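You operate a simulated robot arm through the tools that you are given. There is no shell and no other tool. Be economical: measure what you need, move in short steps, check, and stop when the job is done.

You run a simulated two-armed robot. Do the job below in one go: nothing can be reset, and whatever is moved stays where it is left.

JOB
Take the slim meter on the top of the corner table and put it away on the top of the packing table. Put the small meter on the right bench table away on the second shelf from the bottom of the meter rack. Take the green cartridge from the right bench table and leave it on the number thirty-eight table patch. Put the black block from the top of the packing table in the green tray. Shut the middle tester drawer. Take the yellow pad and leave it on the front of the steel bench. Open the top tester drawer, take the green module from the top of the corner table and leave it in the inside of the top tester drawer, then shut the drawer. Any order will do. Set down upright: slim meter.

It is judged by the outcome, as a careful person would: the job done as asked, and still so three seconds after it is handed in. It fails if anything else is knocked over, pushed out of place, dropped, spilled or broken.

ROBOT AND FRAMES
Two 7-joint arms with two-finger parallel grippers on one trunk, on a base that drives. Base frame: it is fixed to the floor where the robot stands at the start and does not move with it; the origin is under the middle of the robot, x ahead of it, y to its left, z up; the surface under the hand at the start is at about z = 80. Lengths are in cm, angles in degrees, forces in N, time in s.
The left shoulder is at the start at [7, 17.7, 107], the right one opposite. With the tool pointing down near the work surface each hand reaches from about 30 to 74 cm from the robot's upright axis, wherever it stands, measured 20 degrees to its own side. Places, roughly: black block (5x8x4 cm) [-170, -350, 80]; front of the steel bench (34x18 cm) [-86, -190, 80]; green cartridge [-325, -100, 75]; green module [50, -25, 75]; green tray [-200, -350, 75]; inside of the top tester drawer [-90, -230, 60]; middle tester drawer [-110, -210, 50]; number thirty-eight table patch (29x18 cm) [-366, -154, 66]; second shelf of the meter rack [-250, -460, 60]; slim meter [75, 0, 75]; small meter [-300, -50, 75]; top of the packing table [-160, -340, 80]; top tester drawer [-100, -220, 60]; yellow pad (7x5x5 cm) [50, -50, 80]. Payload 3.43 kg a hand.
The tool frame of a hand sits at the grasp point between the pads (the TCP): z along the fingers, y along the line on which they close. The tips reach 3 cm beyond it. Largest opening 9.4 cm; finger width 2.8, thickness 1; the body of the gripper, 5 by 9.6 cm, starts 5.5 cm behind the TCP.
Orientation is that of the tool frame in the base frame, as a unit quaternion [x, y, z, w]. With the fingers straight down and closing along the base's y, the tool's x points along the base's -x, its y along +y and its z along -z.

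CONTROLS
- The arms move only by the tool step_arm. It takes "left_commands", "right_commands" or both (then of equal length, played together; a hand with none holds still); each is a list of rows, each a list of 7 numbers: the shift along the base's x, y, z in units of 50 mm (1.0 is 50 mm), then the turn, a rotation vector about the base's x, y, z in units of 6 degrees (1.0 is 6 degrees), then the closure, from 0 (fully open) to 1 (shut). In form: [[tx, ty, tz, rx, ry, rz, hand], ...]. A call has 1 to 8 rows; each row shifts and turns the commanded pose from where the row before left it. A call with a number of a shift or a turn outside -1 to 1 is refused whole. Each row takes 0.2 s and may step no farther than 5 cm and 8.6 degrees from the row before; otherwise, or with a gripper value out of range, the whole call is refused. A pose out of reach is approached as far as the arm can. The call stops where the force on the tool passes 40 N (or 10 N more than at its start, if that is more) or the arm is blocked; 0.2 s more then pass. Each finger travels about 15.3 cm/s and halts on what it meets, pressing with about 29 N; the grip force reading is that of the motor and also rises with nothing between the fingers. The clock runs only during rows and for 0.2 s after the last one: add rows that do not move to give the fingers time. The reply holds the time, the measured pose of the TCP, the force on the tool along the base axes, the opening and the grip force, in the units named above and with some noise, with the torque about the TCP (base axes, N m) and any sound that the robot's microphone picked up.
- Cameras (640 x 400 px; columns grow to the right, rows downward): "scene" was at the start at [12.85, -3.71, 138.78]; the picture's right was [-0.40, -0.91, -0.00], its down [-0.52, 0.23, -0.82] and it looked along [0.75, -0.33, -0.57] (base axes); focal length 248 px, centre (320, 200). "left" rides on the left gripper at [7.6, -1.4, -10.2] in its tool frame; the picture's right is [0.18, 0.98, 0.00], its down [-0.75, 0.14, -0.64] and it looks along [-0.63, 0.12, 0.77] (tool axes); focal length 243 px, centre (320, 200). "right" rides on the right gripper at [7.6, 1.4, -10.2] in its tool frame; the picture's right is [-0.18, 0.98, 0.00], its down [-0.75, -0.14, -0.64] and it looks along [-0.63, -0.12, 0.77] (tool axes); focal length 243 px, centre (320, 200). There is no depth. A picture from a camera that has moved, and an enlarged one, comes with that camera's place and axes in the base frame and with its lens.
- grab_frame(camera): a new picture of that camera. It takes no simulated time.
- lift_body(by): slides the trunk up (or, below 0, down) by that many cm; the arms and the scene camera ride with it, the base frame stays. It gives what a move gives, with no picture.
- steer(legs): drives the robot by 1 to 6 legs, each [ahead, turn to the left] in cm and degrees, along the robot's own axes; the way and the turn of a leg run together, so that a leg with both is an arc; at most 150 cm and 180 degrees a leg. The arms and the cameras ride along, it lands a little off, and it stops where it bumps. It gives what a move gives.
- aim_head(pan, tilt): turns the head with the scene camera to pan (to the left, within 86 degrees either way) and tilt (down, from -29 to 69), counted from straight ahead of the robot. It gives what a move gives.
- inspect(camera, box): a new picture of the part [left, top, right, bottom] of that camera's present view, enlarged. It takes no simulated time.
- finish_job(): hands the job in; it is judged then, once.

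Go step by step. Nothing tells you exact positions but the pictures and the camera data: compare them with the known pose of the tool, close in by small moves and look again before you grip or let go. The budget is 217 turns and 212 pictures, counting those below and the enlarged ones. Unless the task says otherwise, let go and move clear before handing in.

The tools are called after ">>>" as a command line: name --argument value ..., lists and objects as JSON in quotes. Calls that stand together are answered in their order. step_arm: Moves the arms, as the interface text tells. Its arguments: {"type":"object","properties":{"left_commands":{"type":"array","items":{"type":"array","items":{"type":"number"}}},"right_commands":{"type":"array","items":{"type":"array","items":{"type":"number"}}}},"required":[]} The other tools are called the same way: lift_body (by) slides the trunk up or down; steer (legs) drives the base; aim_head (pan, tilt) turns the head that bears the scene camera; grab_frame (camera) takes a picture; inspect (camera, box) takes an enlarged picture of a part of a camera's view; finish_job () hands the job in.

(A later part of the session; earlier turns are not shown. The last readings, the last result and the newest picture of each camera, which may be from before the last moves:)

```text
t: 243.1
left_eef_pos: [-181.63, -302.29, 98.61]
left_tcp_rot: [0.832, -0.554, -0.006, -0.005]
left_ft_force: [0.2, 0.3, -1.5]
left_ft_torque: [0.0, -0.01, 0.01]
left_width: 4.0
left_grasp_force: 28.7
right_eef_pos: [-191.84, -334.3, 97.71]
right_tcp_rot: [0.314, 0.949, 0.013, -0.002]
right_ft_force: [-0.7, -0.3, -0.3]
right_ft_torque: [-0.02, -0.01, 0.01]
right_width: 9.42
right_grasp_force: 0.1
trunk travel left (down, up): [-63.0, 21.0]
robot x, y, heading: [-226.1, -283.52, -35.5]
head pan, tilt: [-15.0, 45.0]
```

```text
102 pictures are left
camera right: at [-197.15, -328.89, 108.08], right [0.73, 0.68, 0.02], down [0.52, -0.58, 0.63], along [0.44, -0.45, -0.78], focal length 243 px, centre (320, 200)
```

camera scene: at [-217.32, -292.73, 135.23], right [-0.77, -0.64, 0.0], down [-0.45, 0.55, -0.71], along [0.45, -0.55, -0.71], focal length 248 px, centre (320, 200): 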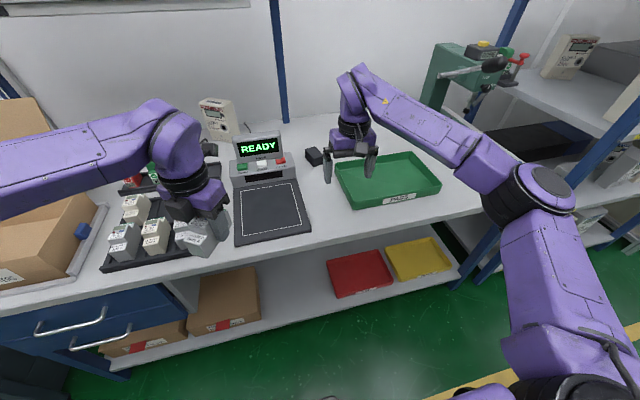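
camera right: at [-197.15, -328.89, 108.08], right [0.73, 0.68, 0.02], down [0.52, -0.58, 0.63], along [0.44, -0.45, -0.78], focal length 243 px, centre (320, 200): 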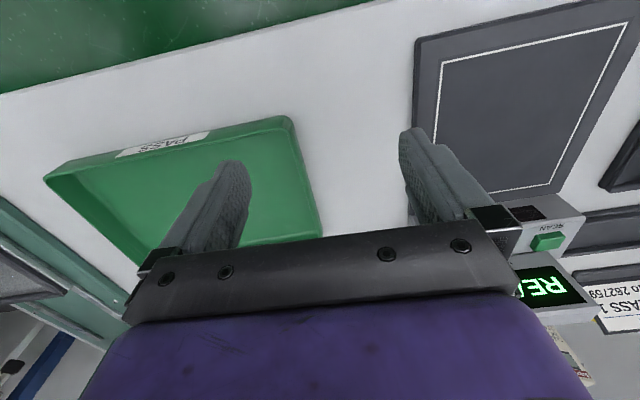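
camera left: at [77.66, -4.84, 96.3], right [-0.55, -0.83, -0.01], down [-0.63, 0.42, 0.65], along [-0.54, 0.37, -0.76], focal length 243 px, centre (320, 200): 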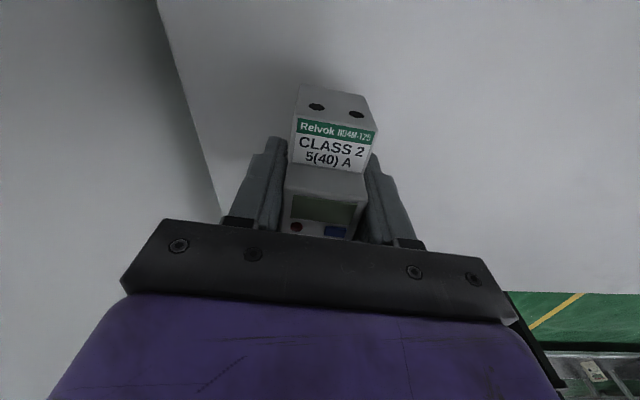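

Tray rim triangulates to z≈82, so the table is at about 80; block at about [-168,-351], still 17 cm too far. Driving a bit closer.

>>> steer --legs '[[16, 0]]'

>>> grab_frame --camera "scene"

>>> grab_frame --camera "right"

```text
t: 244.5
left_eef_pos: [-168.71, -311.91, 98.6]
left_tcp_rot: [0.832, -0.555, -0.005, -0.006]
left_ft_force: [0.4, -0.2, -1.8]
left_ft_torque: [-0.03, -0.01, 0.01]
left_width: 4.03
left_grasp_force: 29.0
right_eef_pos: [-178.91, -343.55, 97.55]
right_tcp_rot: [0.314, 0.949, 0.012, -0.003]
right_ft_force: [0.4, -0.5, -0.5]
right_ft_torque: [0.02, 0.02, 0.01]
right_width: 9.4
right_grasp_force: 0.0
trunk travel left (down, up): [-63.0, 21.0]
robot x, y, heading: [-213.22, -292.69, -35.9]
head pan, tilt: [-15.0, 45.0]
```

```text
101 pictures are left
camera scene: at [-204.26, -302.12, 135.22], right [-0.77, -0.63, 0.0], down [-0.45, 0.55, -0.71], along [0.45, -0.55, -0.71], focal length 248 px, centre (320, 200)
```

scene: 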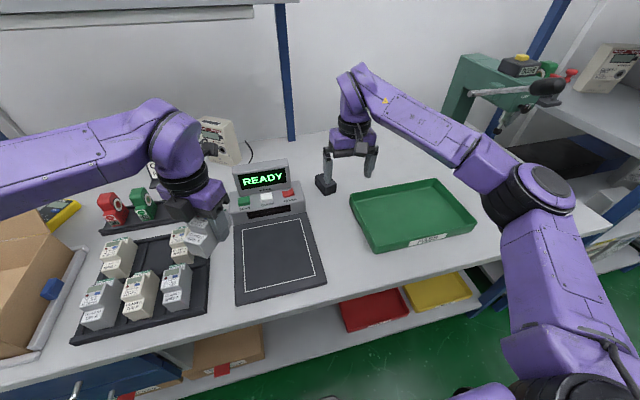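

```text
100 pictures are left
camera right: at [-184.2, -338.34, 108.08], right [0.74, 0.68, 0.02], down [0.52, -0.58, 0.63], along [0.44, -0.45, -0.78], focal length 243 px, centre (320, 200)
```

right: 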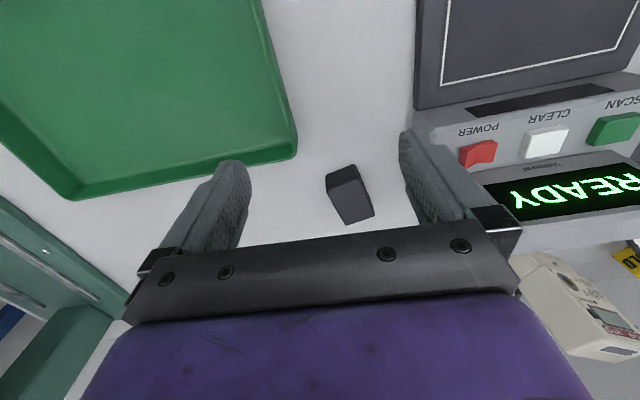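

Block at [-167.7,-349.5,82]. Moving the right hand above it with fingers partly open (tray rim is near).

>>> step_arm --right_commands '[[0.56, -0.3, -0.3, 0, 0, 0.2, 0.25], [0.56, -0.3, -0.3, 0, 0, 0.2, 0.25], [0.56, -0.3, -0.3, 0, 0, 0.2, 0.25], [0.56, -0.3, -0.3, 0, 0, 0.2, 0.25], [0, 0, 0, 0, 0, 0, 0.25]]'

>>> grab_frame --camera "right"

```text
t: 245.7
left_eef_pos: [-168.79, -311.89, 98.73]
left_tcp_rot: [0.831, -0.556, -0.005, -0.006]
left_ft_force: [-0.6, -0.9, -1.2]
left_ft_torque: [-0.02, 0.02, -0.01]
left_width: 4.03
left_grasp_force: 29.7
right_eef_pos: [-168.77, -348.89, 91.6]
right_tcp_rot: [0.275, 0.961, 0.014, -0.003]
right_ft_force: [-0.6, 0.6, 0.8]
right_ft_torque: [0.01, 0.0, -0.02]
right_width: 7.07
right_grasp_force: 0.1
right hand out of reach, approached as far as the arm can: row 4
trunk travel left (down, up): [-63.0, 21.0]
robot x, y, heading: [-213.46, -292.7, -35.6]
head pan, tilt: [-15.0, 45.0]
```

```text
99 pictures are left
camera right: at [-174.52, -343.98, 102.01], right [0.68, 0.74, 0.02], down [0.56, -0.54, 0.63], along [0.47, -0.41, -0.78], focal length 243 px, centre (320, 200)
```

right: 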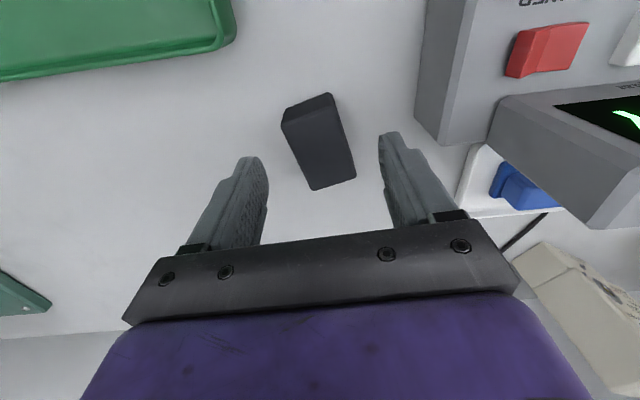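

>>> step_arm --right_commands '[[0, 0, -0.4, 0, 0, 0.6, 0.25], [0.24, -0.18, -0.4, 0, 0, 0.7, 0.25], [0, 0, 0, 0, 0, 0, 0.25]]'

>>> grab_frame --camera "right"

```text
t: 246.5
left_eef_pos: [-168.64, -311.73, 98.68]
left_tcp_rot: [0.832, -0.555, -0.005, -0.005]
left_ft_force: [-0.6, -0.1, -1.2]
left_ft_torque: [-0.05, 0.01, -0.03]
left_width: 4.03
left_grasp_force: 29.2
right_eef_pos: [-169.44, -348.65, 87.75]
right_tcp_rot: [0.208, 0.978, 0.012, -0.005]
right_ft_force: [0.1, 0.6, -0.3]
right_ft_torque: [0.02, 0.02, 0.03]
right_width: 7.05
right_grasp_force: 0.0
right hand out of reach, approached as far as the arm can: row 2
trunk travel left (down, up): [-63.0, 21.0]
robot x, y, heading: [-213.67, -292.97, -35.9]
head pan, tilt: [-15.0, 45.0]
```

```text
98 pictures are left
camera right: at [-175.75, -344.68, 98.21], right [0.57, 0.82, 0.02], down [0.63, -0.45, 0.63], along [0.53, -0.34, -0.78], focal length 243 px, centre (320, 200)
```

right: 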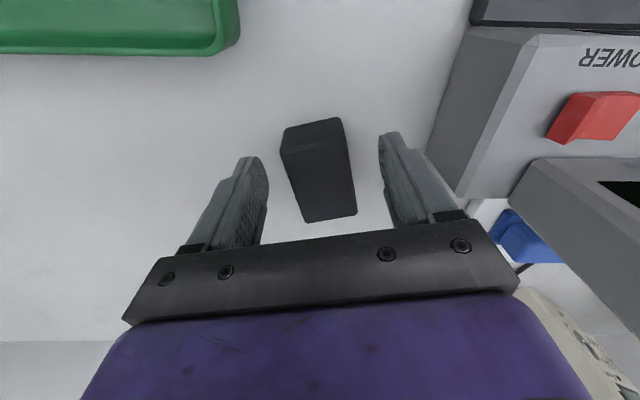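

Block is ~2.4 cm ahead of the hand's reach. Nudging the base 2 cm, then descending.

>>> steer --legs '[[2, 0]]'

>>> step_arm --right_commands '[[0, 0, -0.2, 0, 0, 0, 0.25], [0, 0, -0.3, 0, 0, 0, 0.25], [0, 0, -0.3, 0, 0, 0, 0.25], [0, 0, 0, 0, 0, 0, 0.25]]'

>>> grab_frame --camera "right"

```text
t: 247.3
left_eef_pos: [-167.21, -312.78, 98.78]
left_tcp_rot: [0.832, -0.555, -0.005, -0.004]
left_ft_force: [0.3, -0.2, -2.1]
left_ft_torque: [-0.02, 0.0, 0.0]
left_width: 4.01
left_grasp_force: 28.7
right_eef_pos: [-168.03, -349.83, 87.9]
right_tcp_rot: [0.21, 0.978, 0.013, -0.005]
right_ft_force: [0.6, -0.8, 0.5]
right_ft_torque: [0.01, -0.01, 0.0]
right_width: 7.06
right_grasp_force: 0.0
trunk travel left (down, up): [-63.0, 21.0]
robot x, y, heading: [-211.48, -293.6, -35.6]
head pan, tilt: [-15.0, 45.0]
```

```text
t: 248.3
left_eef_pos: [-167.11, -312.93, 98.49]
left_tcp_rot: [0.831, -0.556, -0.005, -0.005]
left_ft_force: [-0.4, -0.4, -1.9]
left_ft_torque: [0.02, 0.01, 0.02]
left_width: 4.04
left_grasp_force: 29.7
right_eef_pos: [-167.89, -349.84, 83.74]
right_tcp_rot: [0.21, 0.978, 0.012, -0.004]
right_ft_force: [-0.7, -0.4, -1.1]
right_ft_torque: [0.01, 0.02, -0.03]
right_width: 7.06
right_grasp_force: 0.1
trunk travel left (down, up): [-63.0, 21.0]
robot x, y, heading: [-211.33, -294.12, -35.4]
head pan, tilt: [-15.0, 45.0]
```

```text
97 pictures are left
camera right: at [-174.25, -345.86, 94.22], right [0.57, 0.82, 0.02], down [0.63, -0.45, 0.63], along [0.52, -0.35, -0.78], focal length 243 px, centre (320, 200)
```

right: 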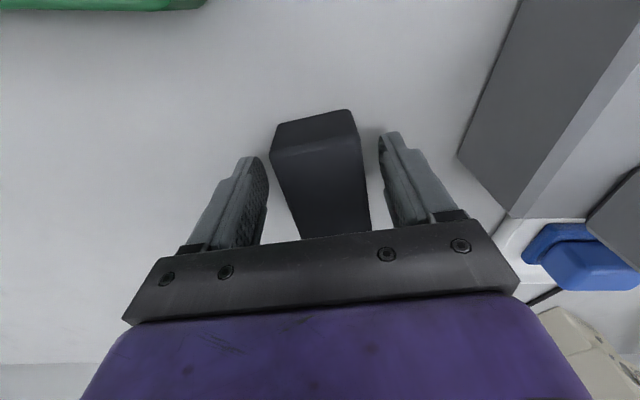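

Straddling the block with clearance both sides. Closing and lifting.

>>> step_arm --right_commands '[[0, 0, -0.04, 0, 0, 0, 0.5], [0, 0, 0, 0, 0, 0, 1], [0, 0, 0, 0, 0, 0, 1], [0, 0, 0, 0, 0, 0, 1], [0, 0, 0.1, 0, 0, 0, 1], [0, 0, 0.2, 0, 0, 0, 1], [0, 0, 0.3, 0, 0, 0, 1], [0, 0, 0.4, 0, 0, 0, 1]]'

>>> grab_frame --camera "right"

```text
t: 250.1
left_eef_pos: [-167.2, -312.87, 98.61]
left_tcp_rot: [0.832, -0.555, -0.005, -0.006]
left_ft_force: [-0.7, 1.0, -2.3]
left_ft_torque: [-0.02, 0.01, 0.06]
left_width: 4.03
left_grasp_force: 28.3
right_eef_pos: [-167.63, -349.79, 88.6]
right_tcp_rot: [0.209, 0.978, 0.013, -0.005]
right_ft_force: [-0.4, -0.5, -0.3]
right_ft_torque: [-0.02, 0.02, 0.02]
right_width: 4.86
right_grasp_force: 29.2
trunk travel left (down, up): [-63.0, 21.0]
robot x, y, heading: [-211.38, -293.99, -35.8]
head pan, tilt: [-15.0, 45.0]
```

```text
96 pictures are left
camera right: at [-173.98, -345.7, 98.97], right [0.57, 0.82, 0.02], down [0.63, -0.45, 0.63], along [0.53, -0.34, -0.78], focal length 243 px, centre (320, 200)
```

right: 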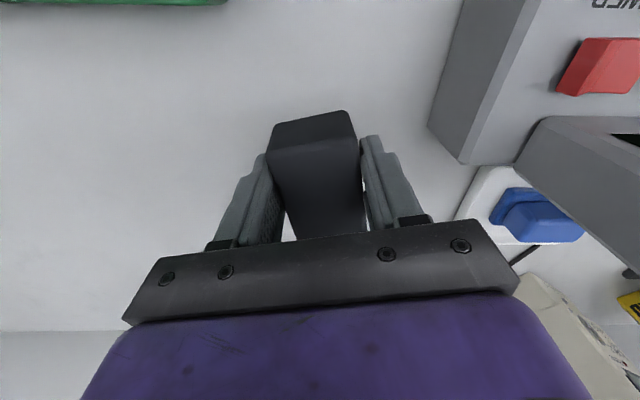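

Block held. Carrying it over the tray centre at about [-193.9,-357.4].

>>> step_arm --right_commands '[[0, 0, 0.6, 0, 0, 0, 1], [-0.7, -0.2, 0.1, 0, 0, 0, 1], [-0.87, -0.25, 0, 0, 0, 0, 1], [-0.87, -0.25, 0, 0, 0, 0, 1], [-0.87, -0.25, 0, 0, 0, 0, 1], [-0.87, -0.25, 0, 0, 0, 0, 1], [-0.87, -0.25, 0, 0, 0, 0, 1], [0, 0, 0, 0, 0, 0, 1]]'

>>> grab_frame --camera "right"

>>> grab_frame --camera "scene"

```text
t: 251.9
left_eef_pos: [-166.94, -312.89, 98.51]
left_tcp_rot: [0.832, -0.555, -0.006, -0.005]
left_ft_force: [0.6, -0.3, -1.5]
left_ft_torque: [-0.03, 0.03, -0.01]
left_width: 4.03
left_grasp_force: 29.5
right_eef_pos: [-193.01, -357.47, 92.36]
right_tcp_rot: [0.209, 0.978, 0.013, -0.005]
right_ft_force: [-0.4, 0.5, 0.0]
right_ft_torque: [0.0, 0.0, 0.01]
right_width: 4.82
right_grasp_force: 29.0
trunk travel left (down, up): [-63.0, 21.0]
robot x, y, heading: [-211.7, -293.78, -35.6]
head pan, tilt: [-15.0, 45.0]
```

```text
95 pictures are left
camera right: at [-199.38, -353.25, 102.73], right [0.57, 0.82, 0.02], down [0.63, -0.45, 0.63], along [0.52, -0.34, -0.78], focal length 243 px, centre (320, 200)
```

right: 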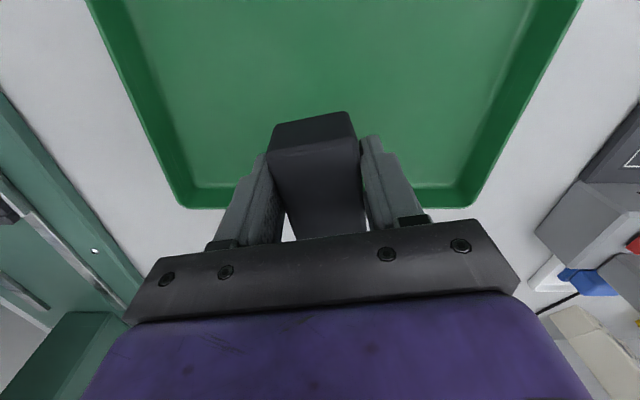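

```text
94 pictures are left
camera scene: at [-202.54, -303.27, 135.21], right [-0.77, -0.63, 0.0], down [-0.45, 0.55, -0.71], along [0.45, -0.55, -0.71], focal length 248 px, centre (320, 200)
```

scene: 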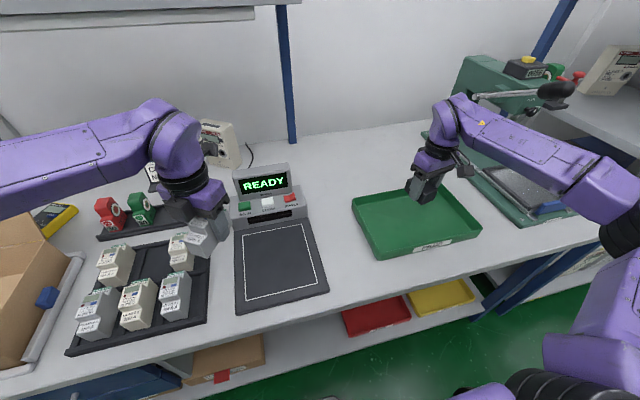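

Over the tray floor. Lowering.

>>> step_arm --right_commands '[[-0.24, 0.18, -0.4, 0, 0, 0, 1], [0, 0, -0.5, 0, 0, 0, 1], [0, 0, -0.4, 0, 0, 0, 1], [0, 0, -0.1, 0, 0, 0, 1], [0, 0, -0.08, 0, 0, 0, 1], [0, 0, -0.08, 0, 0, 0, 1], [0, 0, -0.08, 0, 0, 0, 1], [0, 0, -0.08, 0, 0, 0, 1]]'

>>> grab_frame --camera "right"

```text
t: 253.7
left_eef_pos: [-167.41, -312.73, 98.94]
left_tcp_rot: [0.832, -0.555, -0.003, -0.005]
left_ft_force: [0.2, 0.5, -1.4]
left_ft_torque: [0.02, 0.01, 0.01]
left_width: 4.04
left_grasp_force: 28.4
right_eef_pos: [-194.23, -356.25, 84.08]
right_tcp_rot: [0.211, 0.977, 0.009, 0.001]
right_ft_force: [-7.9, -10.6, 35.5]
right_ft_torque: [0.03, 0.35, -0.03]
right_width: 4.81
right_grasp_force: 28.8
trunk travel left (down, up): [-63.0, 21.0]
robot x, y, heading: [-211.73, -294.0, -35.8]
head pan, tilt: [-15.0, 45.0]
```

```text
93 pictures are left
camera right: at [-200.73, -352.06, 94.46], right [0.57, 0.82, 0.02], down [0.63, -0.45, 0.64], along [0.53, -0.35, -0.77], focal length 243 px, centre (320, 200)
```

right: 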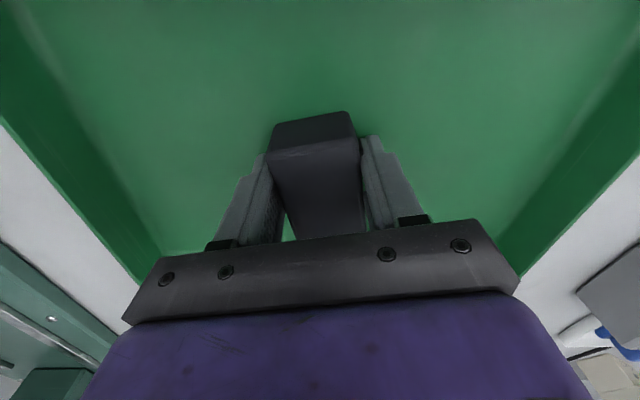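

On the tray floor (35 N). Releasing and rising.

>>> step_arm --right_commands '[[0, 0, 0.06, 0, 0, 0, 1], [0, 0, 0, 0, 0, 0, 0.6], [0, 0, 0, 0, 0, 0, 0.25], [0, 0, 0, 0, 0, 0, 0.25], [0, 0, 0.4, 0, 0, 0, 0.25], [0, 0, 0.8, 0, 0, 0, 0.25], [0, 0, 0.8, 0, 0, 0, 0.25], [0, 0, 0.6, 0, 0, 0, 0.25]]'

>>> grab_frame --camera "scene"

>>> grab_frame --camera "left"

```text
t: 255.5
left_eef_pos: [-167.07, -312.97, 98.67]
left_tcp_rot: [0.831, -0.556, -0.005, -0.005]
left_ft_force: [-0.9, 0.8, -2.2]
left_ft_torque: [0.01, 0.01, -0.01]
left_width: 4.02
left_grasp_force: 29.2
right_eef_pos: [-194.36, -356.23, 96.84]
right_tcp_rot: [0.209, 0.978, 0.014, -0.005]
right_ft_force: [0.0, 0.1, -0.1]
right_ft_torque: [0.04, 0.0, -0.04]
right_width: 7.03
right_grasp_force: 0.1
trunk travel left (down, up): [-63.0, 21.0]
robot x, y, heading: [-211.46, -293.91, -35.5]
head pan, tilt: [-15.0, 45.0]
```

```text
92 pictures are left
camera scene: at [-202.67, -303.23, 135.22], right [-0.77, -0.63, 0.0], down [-0.45, 0.55, -0.71], along [0.45, -0.55, -0.71], focal length 248 px, centre (320, 200)
```

scene: 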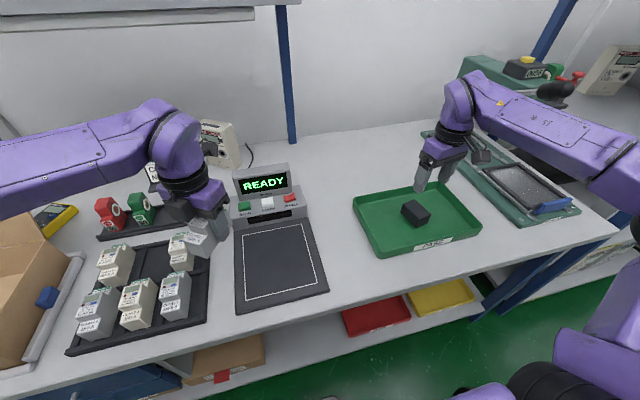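

```text
91 pictures are left
camera left: at [-162.77, -319.62, 108.68], right [-0.84, -0.55, -0.01], down [-0.42, 0.63, 0.65], along [-0.35, 0.55, -0.76], focal length 243 px, centre (320, 200)
```

left: 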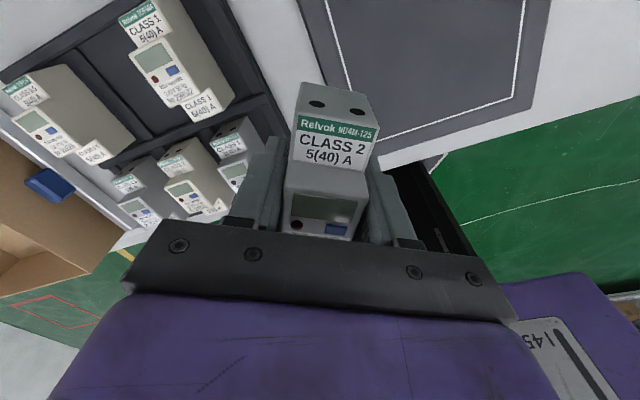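

The block is in the tray. For the slim meter I choose the free strip between console mat and tray, about [-186,-334]; the left hand first unwinds its yaw in free air.

>>> step_arm --left_commands '[[-0.28, -0.1, 0.05, 0, 0, -1, 1], [-0.28, -0.1, 0.05, 0, 0, -1, 1], [-0.28, -0.1, 0, 0, 0, -1, 1], [-0.28, -0.1, 0, 0, 0, -1, 1], [-0.28, -0.1, 0, 0, 0, -1, 1], [-0.28, -0.1, 0, 0, 0, -1, 1], [-0.28, -0.1, 0, 0, 0, -1, 1], [-0.28, -0.1, 0, 0, 0, -1, 1]]'

>>> step_arm --left_commands '[[0, 0, 0, 0, 0, -1, 1], [0, 0, 0, 0, 0, -1, 1], [0, 0, 0, 0, 0, -1, 1], [0, 0, 0, 0, 0, -1, 1], [0, 0, 0, 0, 0, -1, 1], [0, 0, 0, 0, 0, -1, 1], [0, 0, 0, 0, 0, -1, 1], [0, 0, 0, 0, 0, -1, 1]]'

>>> step_arm --left_commands '[[0, 0, 0, 0, 0, -1, 1], [0, 0, 0, 0, 0, -1, 1], [0, 0, 0, 0, 0, -1, 1], [0, 0, 0, 0, 0, -1, 1], [0, 0, 0, 0, 0, -1, 1], [0, 0, 0, 0, 0, -1, 1], [0, 0, 0, 0, 0, -1, 1], [0, 0, 0, 0, 0, -1, 1]]'

>>> grab_frame --camera "scene"

```text
t: 257.3
left_eef_pos: [-178.29, -317.26, 99.33]
left_tcp_rot: [-0.533, 0.846, 0.003, 0.007]
left_ft_force: [0.0, -0.3, -1.5]
left_ft_torque: [-0.02, 0.01, -0.01]
left_width: 4.05
left_grasp_force: 29.4
right_eef_pos: [-194.47, -356.33, 96.86]
right_tcp_rot: [0.21, 0.978, 0.013, -0.004]
right_ft_force: [0.0, -1.1, 0.8]
right_ft_torque: [0.02, 0.02, -0.02]
right_width: 7.07
right_grasp_force: 0.1
trunk travel left (down, up): [-63.0, 21.0]
robot x, y, heading: [-211.87, -293.73, -35.5]
head pan, tilt: [-15.0, 45.0]
```

```text
t: 259.1
left_eef_pos: [-178.35, -316.9, 99.12]
left_tcp_rot: [-0.142, 0.99, -0.001, 0.008]
left_ft_force: [0.4, -0.3, -0.5]
left_ft_torque: [0.0, 0.05, 0.01]
left_width: 4.04
left_grasp_force: 28.7
right_eef_pos: [-194.44, -356.4, 96.81]
right_tcp_rot: [0.21, 0.978, 0.014, -0.004]
right_ft_force: [0.2, 0.1, 0.3]
right_ft_torque: [-0.01, -0.01, 0.01]
right_width: 7.04
right_grasp_force: 0.1
trunk travel left (down, up): [-63.0, 21.0]
robot x, y, heading: [-211.38, -294.07, -36.0]
head pan, tilt: [-15.0, 45.0]
```

```text
t: 260.9
left_eef_pos: [-178.42, -317.0, 99.05]
left_tcp_rot: [0.273, 0.962, -0.004, 0.006]
left_ft_force: [0.3, -0.3, -0.8]
left_ft_torque: [-0.02, 0.0, 0.02]
left_width: 4.04
left_grasp_force: 29.0
right_eef_pos: [-194.35, -356.34, 96.79]
right_tcp_rot: [0.21, 0.978, 0.014, -0.004]
right_ft_force: [0.4, 0.4, -0.4]
right_ft_torque: [0.03, -0.03, 0.0]
right_width: 7.07
right_grasp_force: 0.0
trunk travel left (down, up): [-63.0, 21.0]
robot x, y, heading: [-211.29, -293.9, -35.7]
head pan, tilt: [-15.0, 45.0]
```

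```text
90 pictures are left
camera scene: at [-202.69, -303.3, 135.22], right [-0.77, -0.63, 0.0], down [-0.45, 0.55, -0.71], along [0.45, -0.55, -0.71], focal length 248 px, centre (320, 200)
```

scene: 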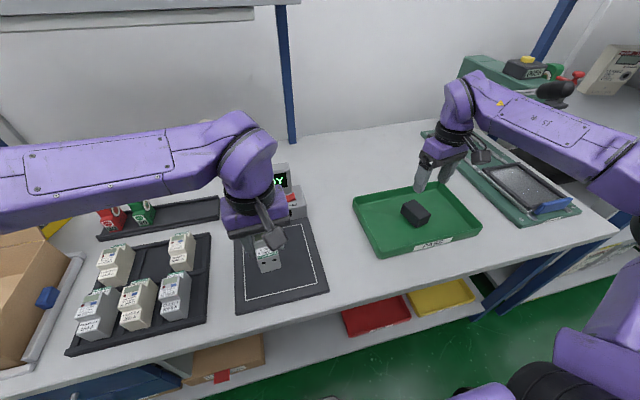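

Aligned now. Moving over the free strip and partway down.

>>> step_arm --left_commands '[[-0.39, -0.855, 0, 0, 0, 0, 1], [-0.39, -0.855, 0, 0, 0, 0, 1], [-0.39, -0.855, 0, 0, 0, 0, 1], [-0.39, -0.855, 0, 0, 0, -0.5, 1], [0, 0, -0.6, 0, 0, 0, 1], [0, 0, -0.6, 0, 0, 0, 1], [0, 0, -0.6, 0, 0, 0, 1], [0, 0, 0, 0, 0, 0, 1]]'

>>> grab_frame --camera "scene"

>>> grab_frame --camera "left"

```text
t: 262.7
left_eef_pos: [-185.96, -333.9, 89.95]
left_tcp_rot: [0.296, 0.955, -0.004, 0.007]
left_ft_force: [0.5, 0.1, -1.8]
left_ft_torque: [-0.02, 0.02, 0.02]
left_width: 4.0
left_grasp_force: 28.6
right_eef_pos: [-194.44, -356.35, 96.98]
right_tcp_rot: [0.21, 0.978, 0.013, -0.004]
right_ft_force: [0.1, 0.1, -0.1]
right_ft_torque: [0.03, -0.01, 0.06]
right_width: 7.05
right_grasp_force: 0.1
trunk travel left (down, up): [-63.0, 21.0]
robot x, y, heading: [-211.78, -293.93, -35.7]
head pan, tilt: [-15.0, 45.0]
```

```text
89 pictures are left
camera scene: at [-202.7, -303.25, 135.23], right [-0.77, -0.63, 0.0], down [-0.45, 0.55, -0.71], along [0.45, -0.55, -0.71], focal length 248 px, centre (320, 200)
```

scene: 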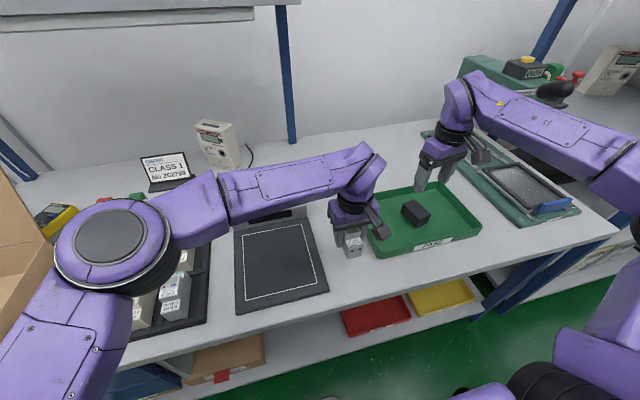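

```text
88 pictures are left
camera left: at [-193.07, -330.75, 100.01], right [0.4, 0.91, -0.01], down [0.69, -0.3, 0.65], along [0.59, -0.27, -0.76], focal length 243 px, centre (320, 200)
```

left: 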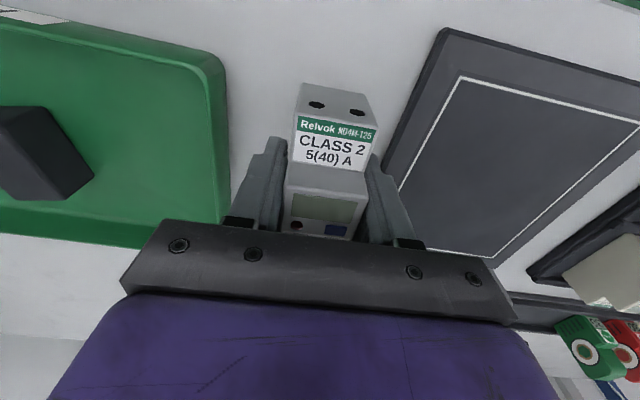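

Centred in the gap. Lowering to contact.

>>> step_arm --left_commands '[[0, 0, -0.5, 0, 0, 0, 1], [0, 0, -0.5, 0, 0, 0, 1], [0, 0, -0.15, 0, 0, 0, 1], [0, 0, -0.06, 0, 0, 0, 1], [0, 0, -0.05, 0, 0, 0, 1], [0, 0, -0.05, 0, 0, 0, 1], [0, 0, -0.05, 0, 0, 0, 1], [0, 0, -0.05, 0, 0, 0, 1]]'

```text
t: 264.5
left_eef_pos: [-186.0, -334.01, 83.38]
left_tcp_rot: [0.296, 0.955, -0.007, 0.008]
left_ft_force: [2.1, -3.4, 25.3]
left_ft_torque: [0.27, -0.26, 0.16]
left_width: 4.09
left_grasp_force: 29.6
right_eef_pos: [-194.35, -356.12, 96.97]
right_tcp_rot: [0.209, 0.978, 0.013, -0.003]
right_ft_force: [-0.6, -0.2, -0.1]
right_ft_torque: [-0.01, -0.01, 0.03]
right_width: 7.07
right_grasp_force: 0.2
trunk travel left (down, up): [-63.0, 21.0]
robot x, y, heading: [-212.02, -293.91, -35.8]
head pan, tilt: [-15.0, 45.0]
```

Contact (25 N). Releasing and rising.

>>> step_arm --left_commands '[[0, 0, 0.03, 0, 0, 0, 0.8], [0, 0, 0, 0, 0, 0, 0.5], [0, 0, 0, 0, 0, 0, 0.4], [0, 0, 0, 0, 0, 0, 0.4], [0, 0, 0.4, 0, 0, 0, 0.4], [0, 0, 0.8, 0, 0, 0, 0.4], [0, 0, 0.8, 0, 0, 0, 0.4], [0, 0, 0.9, 0, 0, 0, 0.4]]'

>>> grab_frame --camera "left"

>>> inspect --camera "scene" --box '[220, 140, 500, 300]'

```text
t: 266.3
left_eef_pos: [-186.06, -334.03, 97.84]
left_tcp_rot: [0.297, 0.955, -0.003, 0.007]
left_ft_force: [-0.7, -0.2, 1.1]
left_ft_torque: [0.04, -0.02, 0.01]
left_width: 5.63
left_grasp_force: 0.1
right_eef_pos: [-194.48, -356.35, 96.9]
right_tcp_rot: [0.209, 0.978, 0.013, -0.004]
right_ft_force: [-0.1, 0.1, 0.1]
right_ft_torque: [-0.01, 0.03, 0.01]
right_width: 7.05
right_grasp_force: 0.2
trunk travel left (down, up): [-63.0, 21.0]
robot x, y, heading: [-211.56, -294.17, -35.8]
head pan, tilt: [-15.0, 45.0]
```

```text
87 pictures are left
camera left: at [-193.22, -330.84, 107.93], right [0.41, 0.91, -0.01], down [0.69, -0.3, 0.65], along [0.6, -0.27, -0.76], focal length 243 px, centre (320, 200)
```

left: 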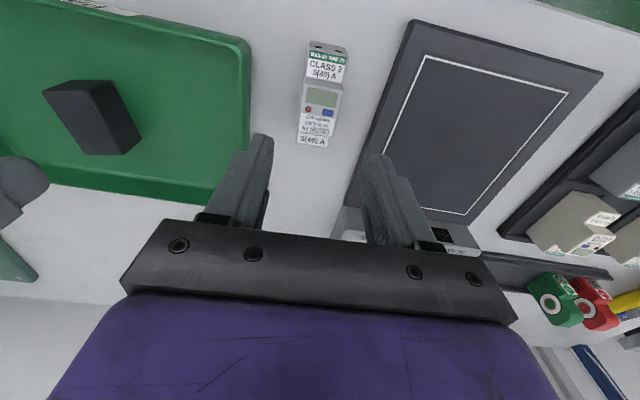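

```text
2.29 times, centred on (360, 220) of scene
camera zoom: at [-202.8, -303.23, 135.23], right [-0.77, -0.63, 0.0], down [-0.45, 0.55, -0.71], along [0.45, -0.55, -0.71], focal length 567 px, centre (229, 154)
```

zoom: 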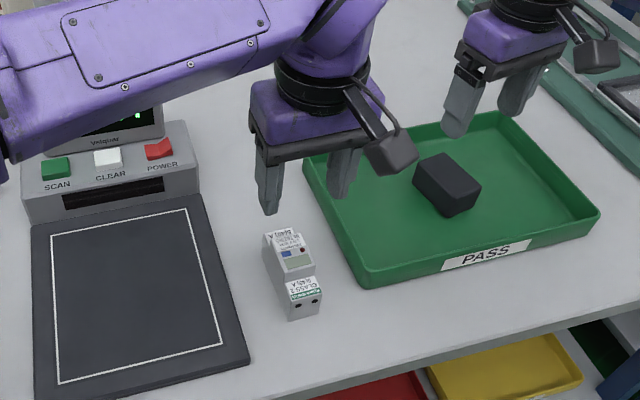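

The slim meter stands on the packing table. Now to the right bench for the small meter and green cartridge: back out, turn, and look.

>>> steer --legs '[[-70, 0], [0, 90], [115, 0], [0, 90]]'

>>> aim_head --pan 0 --tilt 25

>>> grab_frame --camera "scene"

```text
t: 283.2
left_eef_pos: [-222.26, -117.2, 97.78]
left_tcp_rot: [0.948, -0.317, -0.006, -0.004]
left_ft_force: [0.0, -0.8, -0.4]
left_ft_torque: [-0.02, 0.01, -0.04]
left_width: 5.63
left_grasp_force: 0.0
right_eef_pos: [-212.85, -95.25, 96.96]
right_tcp_rot: [0.973, -0.231, 0.005, 0.013]
right_ft_force: [1.3, 0.2, 0.2]
right_ft_torque: [-0.03, -0.01, -0.02]
right_width: 7.04
right_grasp_force: 0.0
trunk travel left (down, up): [-63.0, 21.0]
robot x, y, heading: [-198.62, -158.3, 141.9]
head pan, tilt: [-15.0, 45.0]
```

```text
t: 284.1
left_eef_pos: [-222.21, -117.11, 97.77]
left_tcp_rot: [0.948, -0.317, -0.007, -0.004]
left_ft_force: [-0.5, -1.0, 0.6]
left_ft_torque: [0.01, 0.01, 0.01]
left_width: 5.62
left_grasp_force: 0.0
right_eef_pos: [-212.81, -95.29, 96.94]
right_tcp_rot: [0.973, -0.231, 0.004, 0.013]
right_ft_force: [0.3, 0.1, 0.2]
right_ft_torque: [-0.01, -0.05, 0.01]
right_width: 7.06
right_grasp_force: 0.0
trunk travel left (down, up): [-63.0, 21.0]
robot x, y, heading: [-198.01, -158.43, 141.9]
head pan, tilt: [0.0, 25.0]
```

```text
85 pictures are left
camera scene: at [-209.69, -149.7, 138.28], right [0.62, 0.78, 0.0], down [0.33, -0.26, -0.91], along [-0.71, 0.56, -0.42], focal length 248 px, centre (320, 200)
```

scene: 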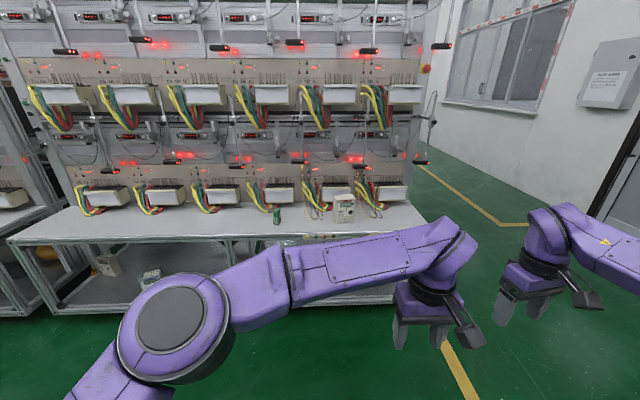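

>>> inspect --camera "scene" --box '[240, 160, 420, 260]'

>>> inspect --camera "scene" --box '[0, 160, 240, 320]'

```text
3.56 times, centred on (330, 210) of scene
camera zoom: at [-209.69, -149.7, 138.28], right [0.62, 0.78, 0.0], down [0.33, -0.26, -0.91], along [-0.71, 0.56, -0.42], focal length 882 px, centre (284, 164)
```

zoom: 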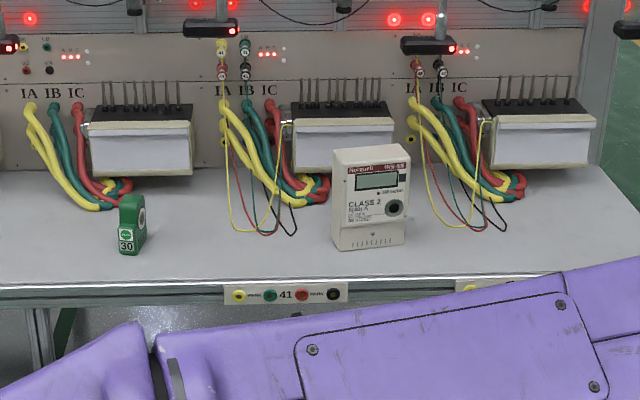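

```text
2.50 times, centred on (120, 240) of scene
camera zoom: at [-209.69, -149.7, 138.28], right [0.62, 0.78, 0.0], down [0.33, -0.26, -0.91], along [-0.71, 0.56, -0.42], focal length 620 px, centre (820, 100)
```

zoom: 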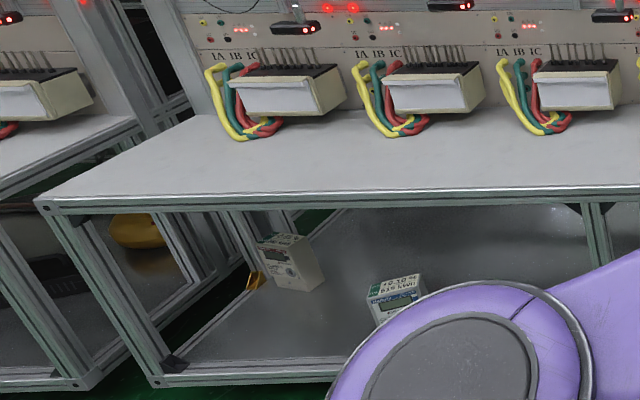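

Bench top looks to be at z≈66. The small meter (position 41) stands upright and the green cartridge is left of it. Approaching with the trunk lowered.

>>> lift_body --by -12

>>> steer --legs '[[0, 3], [62, 0]]'

>>> aim_head --pan 0 --tilt 40

>>> grab_frame --camera "scene"

>>> grab_frame --camera "right"

>>> grab_frame --camera "left"

```text
t: 285.6
left_eef_pos: [-222.18, -117.21, 85.87]
left_tcp_rot: [0.948, -0.318, -0.006, -0.004]
left_ft_force: [0.0, 0.5, 0.5]
left_ft_torque: [0.0, -0.03, 0.02]
left_width: 5.65
left_grasp_force: 0.0
right_eef_pos: [-212.77, -95.27, 84.83]
right_tcp_rot: [0.973, -0.231, 0.004, 0.013]
right_ft_force: [-1.1, -0.2, -1.1]
right_ft_torque: [-0.01, 0.03, 0.01]
right_width: 7.02
right_grasp_force: 0.2
trunk travel left (down, up): [-51.0, 33.0]
robot x, y, heading: [-198.1, -158.47, 141.7]
head pan, tilt: [0.0, 25.0]
```

```text
t: 289.6
left_eef_pos: [-277.34, -80.99, 85.77]
left_tcp_rot: [0.956, -0.293, -0.007, -0.004]
left_ft_force: [0.4, -0.1, -0.9]
left_ft_torque: [0.02, -0.01, 0.01]
left_width: 5.63
left_grasp_force: 0.0
right_eef_pos: [-269.12, -58.69, 84.86]
right_tcp_rot: [0.978, -0.206, 0.005, 0.013]
right_ft_force: [0.1, 0.0, -0.7]
right_ft_torque: [0.02, -0.01, 0.0]
right_width: 7.03
right_grasp_force: 0.1
trunk travel left (down, up): [-51.0, 33.0]
robot x, y, heading: [-251.04, -121.18, 144.7]
head pan, tilt: [0.0, 25.0]
```

```text
t: 290.4
left_eef_pos: [-277.45, -81.01, 85.84]
left_tcp_rot: [0.956, -0.292, -0.007, -0.003]
left_ft_force: [0.5, 0.3, 0.0]
left_ft_torque: [-0.04, -0.01, 0.02]
left_width: 5.63
left_grasp_force: 0.0
right_eef_pos: [-269.02, -58.61, 84.83]
right_tcp_rot: [0.979, -0.205, 0.004, 0.013]
right_ft_force: [-0.1, -0.3, -1.0]
right_ft_torque: [0.0, -0.02, 0.0]
right_width: 7.07
right_grasp_force: 0.0
trunk travel left (down, up): [-51.0, 33.0]
robot x, y, heading: [-251.36, -121.39, 144.8]
head pan, tilt: [0.0, 40.0]
```

```text
82 pictures are left
camera scene: at [-262.57, -113.26, 123.96], right [0.58, 0.82, 0.0], down [0.52, -0.37, -0.77], along [-0.63, 0.44, -0.64], focal length 248 px, centre (320, 200)
```

scene: 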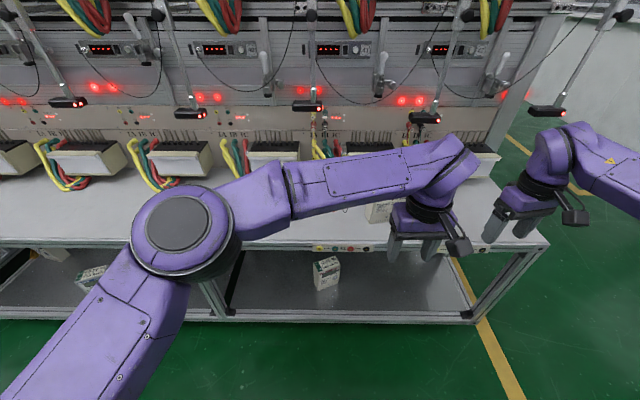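

```text
81 pictures are left
camera right: at [-262.7, -62.84, 95.3], right [-0.56, -0.83, 0.02], down [-0.64, 0.45, 0.63], along [-0.53, 0.34, -0.78], focal length 243 px, centre (320, 200)
```

right: 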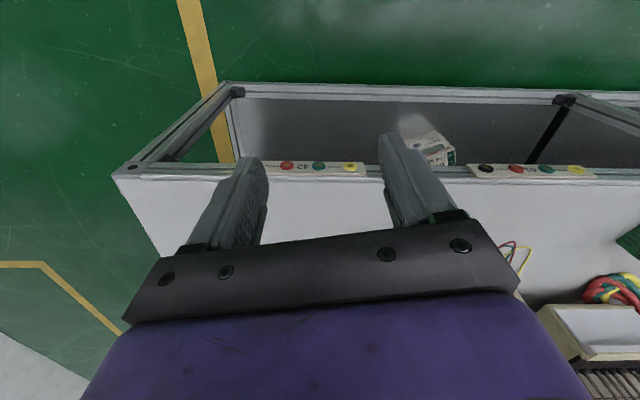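

```text
80 pictures are left
camera left: at [-270.01, -84.29, 95.87], right [-0.4, -0.92, -0.01], down [-0.7, 0.3, 0.65], along [-0.6, 0.26, -0.76], focal length 243 px, centre (320, 200)
```

left: 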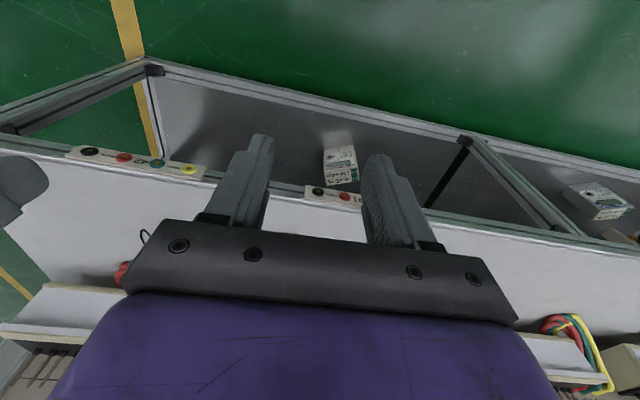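

Both target items are within reach; the hands are too far right. Shifting both left along the bench front.

>>> step_arm --left_commands '[[-0.56, -0.79, 0, 0, 0, 0, 0], [-0.56, -0.79, 0, 0, 0, 0, 0], [-0.56, -0.79, 0, 0, 0, 0, 0], [-0.56, -0.79, 0, 0, 0, 0, 0], [-0.56, -0.79, 0, 0, 0, 0, 0], [-0.56, -0.79, 0, 0, 0, 0, 0], [-0.56, -0.79, 0, 0, 0, 0, 0], [0, 0, 0, 0, 0, 0, 0]]' --right_commands '[[0, 0, 0, 0, 0, 0, 0], [0, 0, 0, 0, 0, 0, 0], [0, 0, 0, 0, 0, 0, 0], [-0.4, -0.6, 0, 0, 0, 0, 0], [-0.4, -0.6, 0, 0, 0, 0, 0], [-0.4, -0.6, 0, 0, 0, 0, 0], [-0.4, -0.6, 0, 0, 0, 0, 0], [0, 0, 0, 0, 0, 0, 0]]'

>>> grab_frame --camera "scene"

>>> grab_frame --camera "left"

>>> grab_frame --camera "right"

```text
t: 292.2
left_eef_pos: [-296.73, -108.53, 85.96]
left_tcp_rot: [0.956, -0.293, -0.007, -0.003]
left_ft_force: [0.1, 0.4, 0.2]
left_ft_torque: [0.0, 0.01, 0.02]
left_width: 9.4
left_grasp_force: 0.0
right_eef_pos: [-277.11, -70.62, 85.09]
right_tcp_rot: [0.978, -0.207, 0.004, 0.014]
right_ft_force: [0.1, 0.4, -0.5]
right_ft_torque: [-0.01, 0.0, -0.01]
right_width: 9.4
right_grasp_force: 0.1
trunk travel left (down, up): [-51.0, 33.0]
robot x, y, heading: [-251.51, -121.2, 144.7]
head pan, tilt: [0.0, 40.0]
```

```text
79 pictures are left
camera scene: at [-262.48, -113.19, 123.96], right [0.58, 0.82, 0.0], down [0.52, -0.37, -0.77], along [-0.63, 0.44, -0.64], focal length 248 px, centre (320, 200)
```

scene: 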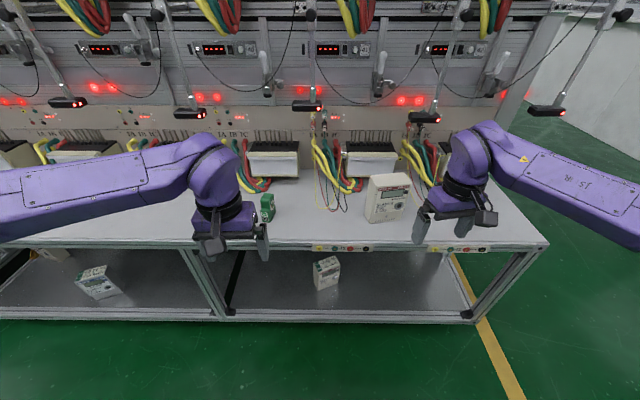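

```text
78 pictures are left
camera left: at [-289.44, -111.78, 95.94], right [-0.4, -0.92, 0.0], down [-0.7, 0.3, 0.65], along [-0.6, 0.26, -0.76], focal length 243 px, centre (320, 200)
```

left: 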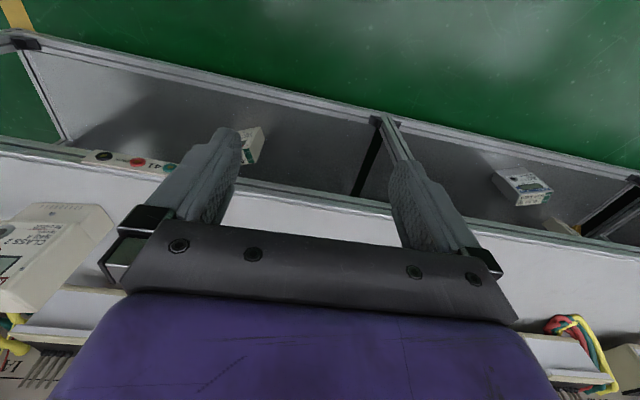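

```text
77 pictures are left
camera right: at [-270.72, -74.91, 95.5], right [-0.56, -0.82, 0.02], down [-0.63, 0.45, 0.63], along [-0.53, 0.34, -0.78], focal length 243 px, centre (320, 200)
```

right: 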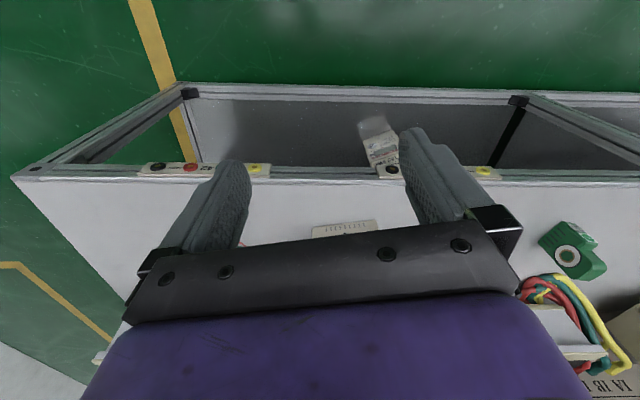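

>>> inspect --camera "scene" --box '[230, 150, 440, 270]'

```text
3.05 times, centred on (335, 210) of scene
camera zoom: at [-262.48, -113.19, 123.96], right [0.58, 0.82, 0.0], down [0.52, -0.37, -0.77], along [-0.63, 0.44, -0.64], focal length 756 px, centre (274, 170)
```

zoom: 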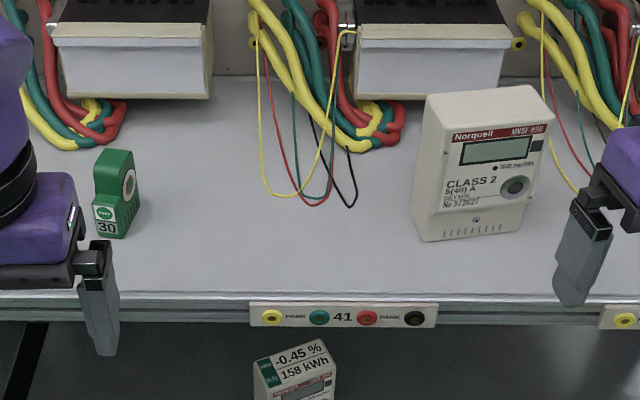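

Bench is at z≈66 (cartridge centre ≈[-321.5,-93,70]). The small meter is about 12 cm wide and 5–6 cm deep, so I'll take it later from its side. First the cartridge with the left hand: moving 12 cm closer.

>>> steer --legs '[[12, 0]]'

>>> step_arm --right_commands '[[0.33, 0.4, 0.3, 0, 0, 0, 0], [0.4, 0.5, 0.3, 0, 0, 0, 0], [0.4, 0.5, 0.3, 0, 0, 0, 0], [0.4, 0.5, 0, 0, 0, 0, 0]]'

>>> grab_frame --camera "left"

>>> grab_frame --camera "scene"

```text
t: 293.4
left_eef_pos: [-306.85, -101.53, 85.72]
left_tcp_rot: [0.956, -0.292, -0.007, -0.004]
left_ft_force: [0.3, -0.3, 1.3]
left_ft_torque: [-0.04, 0.0, 0.0]
left_width: 9.41
left_grasp_force: 0.0
right_eef_pos: [-287.22, -63.82, 84.96]
right_tcp_rot: [0.979, -0.205, 0.005, 0.014]
right_ft_force: [-0.2, 0.0, 0.0]
right_ft_torque: [-0.01, 0.02, 0.01]
right_width: 9.38
right_grasp_force: 0.1
trunk travel left (down, up): [-51.0, 33.0]
robot x, y, heading: [-261.46, -114.0, 144.6]
head pan, tilt: [0.0, 40.0]
```

```text
t: 294.4
left_eef_pos: [-306.67, -101.49, 85.93]
left_tcp_rot: [0.956, -0.292, -0.007, -0.003]
left_ft_force: [0.2, 0.4, 0.1]
left_ft_torque: [0.01, 0.02, 0.03]
left_width: 9.4
left_grasp_force: 0.0
right_eef_pos: [-279.56, -54.03, 89.62]
right_tcp_rot: [0.979, -0.205, 0.004, 0.013]
right_ft_force: [0.5, 0.2, 1.5]
right_ft_torque: [-0.02, 0.01, -0.02]
right_width: 9.39
right_grasp_force: 0.0
trunk travel left (down, up): [-51.0, 33.0]
robot x, y, heading: [-261.53, -114.03, 144.9]
head pan, tilt: [0.0, 40.0]
```

```text
75 pictures are left
camera left: at [-299.44, -104.75, 95.93], right [-0.4, -0.92, 0.0], down [-0.7, 0.3, 0.65], along [-0.6, 0.26, -0.76], focal length 243 px, centre (320, 200)
```

left: 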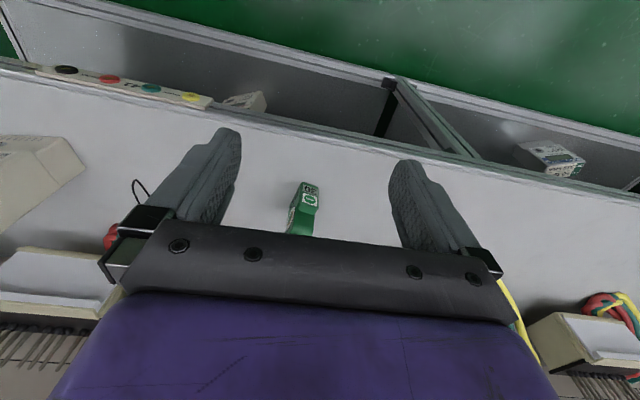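

```text
74 pictures are left
camera scene: at [-272.51, -106.16, 123.95], right [0.58, 0.82, 0.0], down [0.52, -0.37, -0.77], along [-0.63, 0.44, -0.64], focal length 248 px, centre (320, 200)
```

scene: 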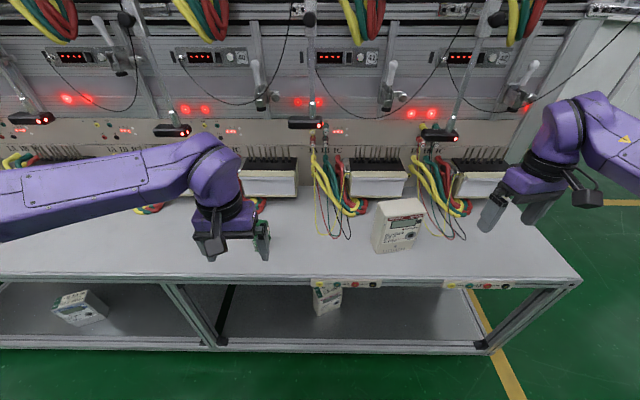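

The cartridge is aligned with the left hand. Moving over it.

>>> step_arm --left_commands '[[-0.62, 0.37, 0, 0, 0, 0, 0], [-0.62, 0.37, 0, 0, 0, 0, 0], [-0.62, 0.37, 0, 0, 0, 0, 0], [-0.62, 0.37, 0, 0, 0, 0, 0], [0, 0, 0, 0, 0, 0, 0]]'

>>> grab_frame --camera "left"

```text
t: 295.6
left_eef_pos: [-319.13, -94.0, 86.23]
left_tcp_rot: [0.957, -0.291, -0.007, -0.004]
left_ft_force: [0.3, 0.2, -0.4]
left_ft_torque: [0.05, -0.02, 0.0]
left_width: 9.39
left_grasp_force: 0.2
right_eef_pos: [-279.64, -54.13, 89.8]
right_tcp_rot: [0.979, -0.205, 0.004, 0.012]
right_ft_force: [0.2, 0.6, 0.4]
right_ft_torque: [0.03, 0.01, 0.02]
right_width: 9.4
right_grasp_force: 0.1
trunk travel left (down, up): [-51.0, 33.0]
robot x, y, heading: [-261.32, -113.91, 144.7]
head pan, tilt: [0.0, 40.0]
```

```text
73 pictures are left
camera left: at [-311.77, -97.27, 96.2], right [-0.4, -0.92, -0.01], down [-0.7, 0.3, 0.65], along [-0.6, 0.26, -0.76], focal length 243 px, centre (320, 200)
```

left: 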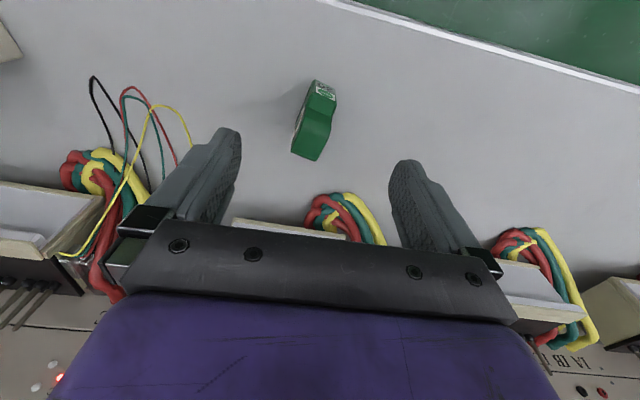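

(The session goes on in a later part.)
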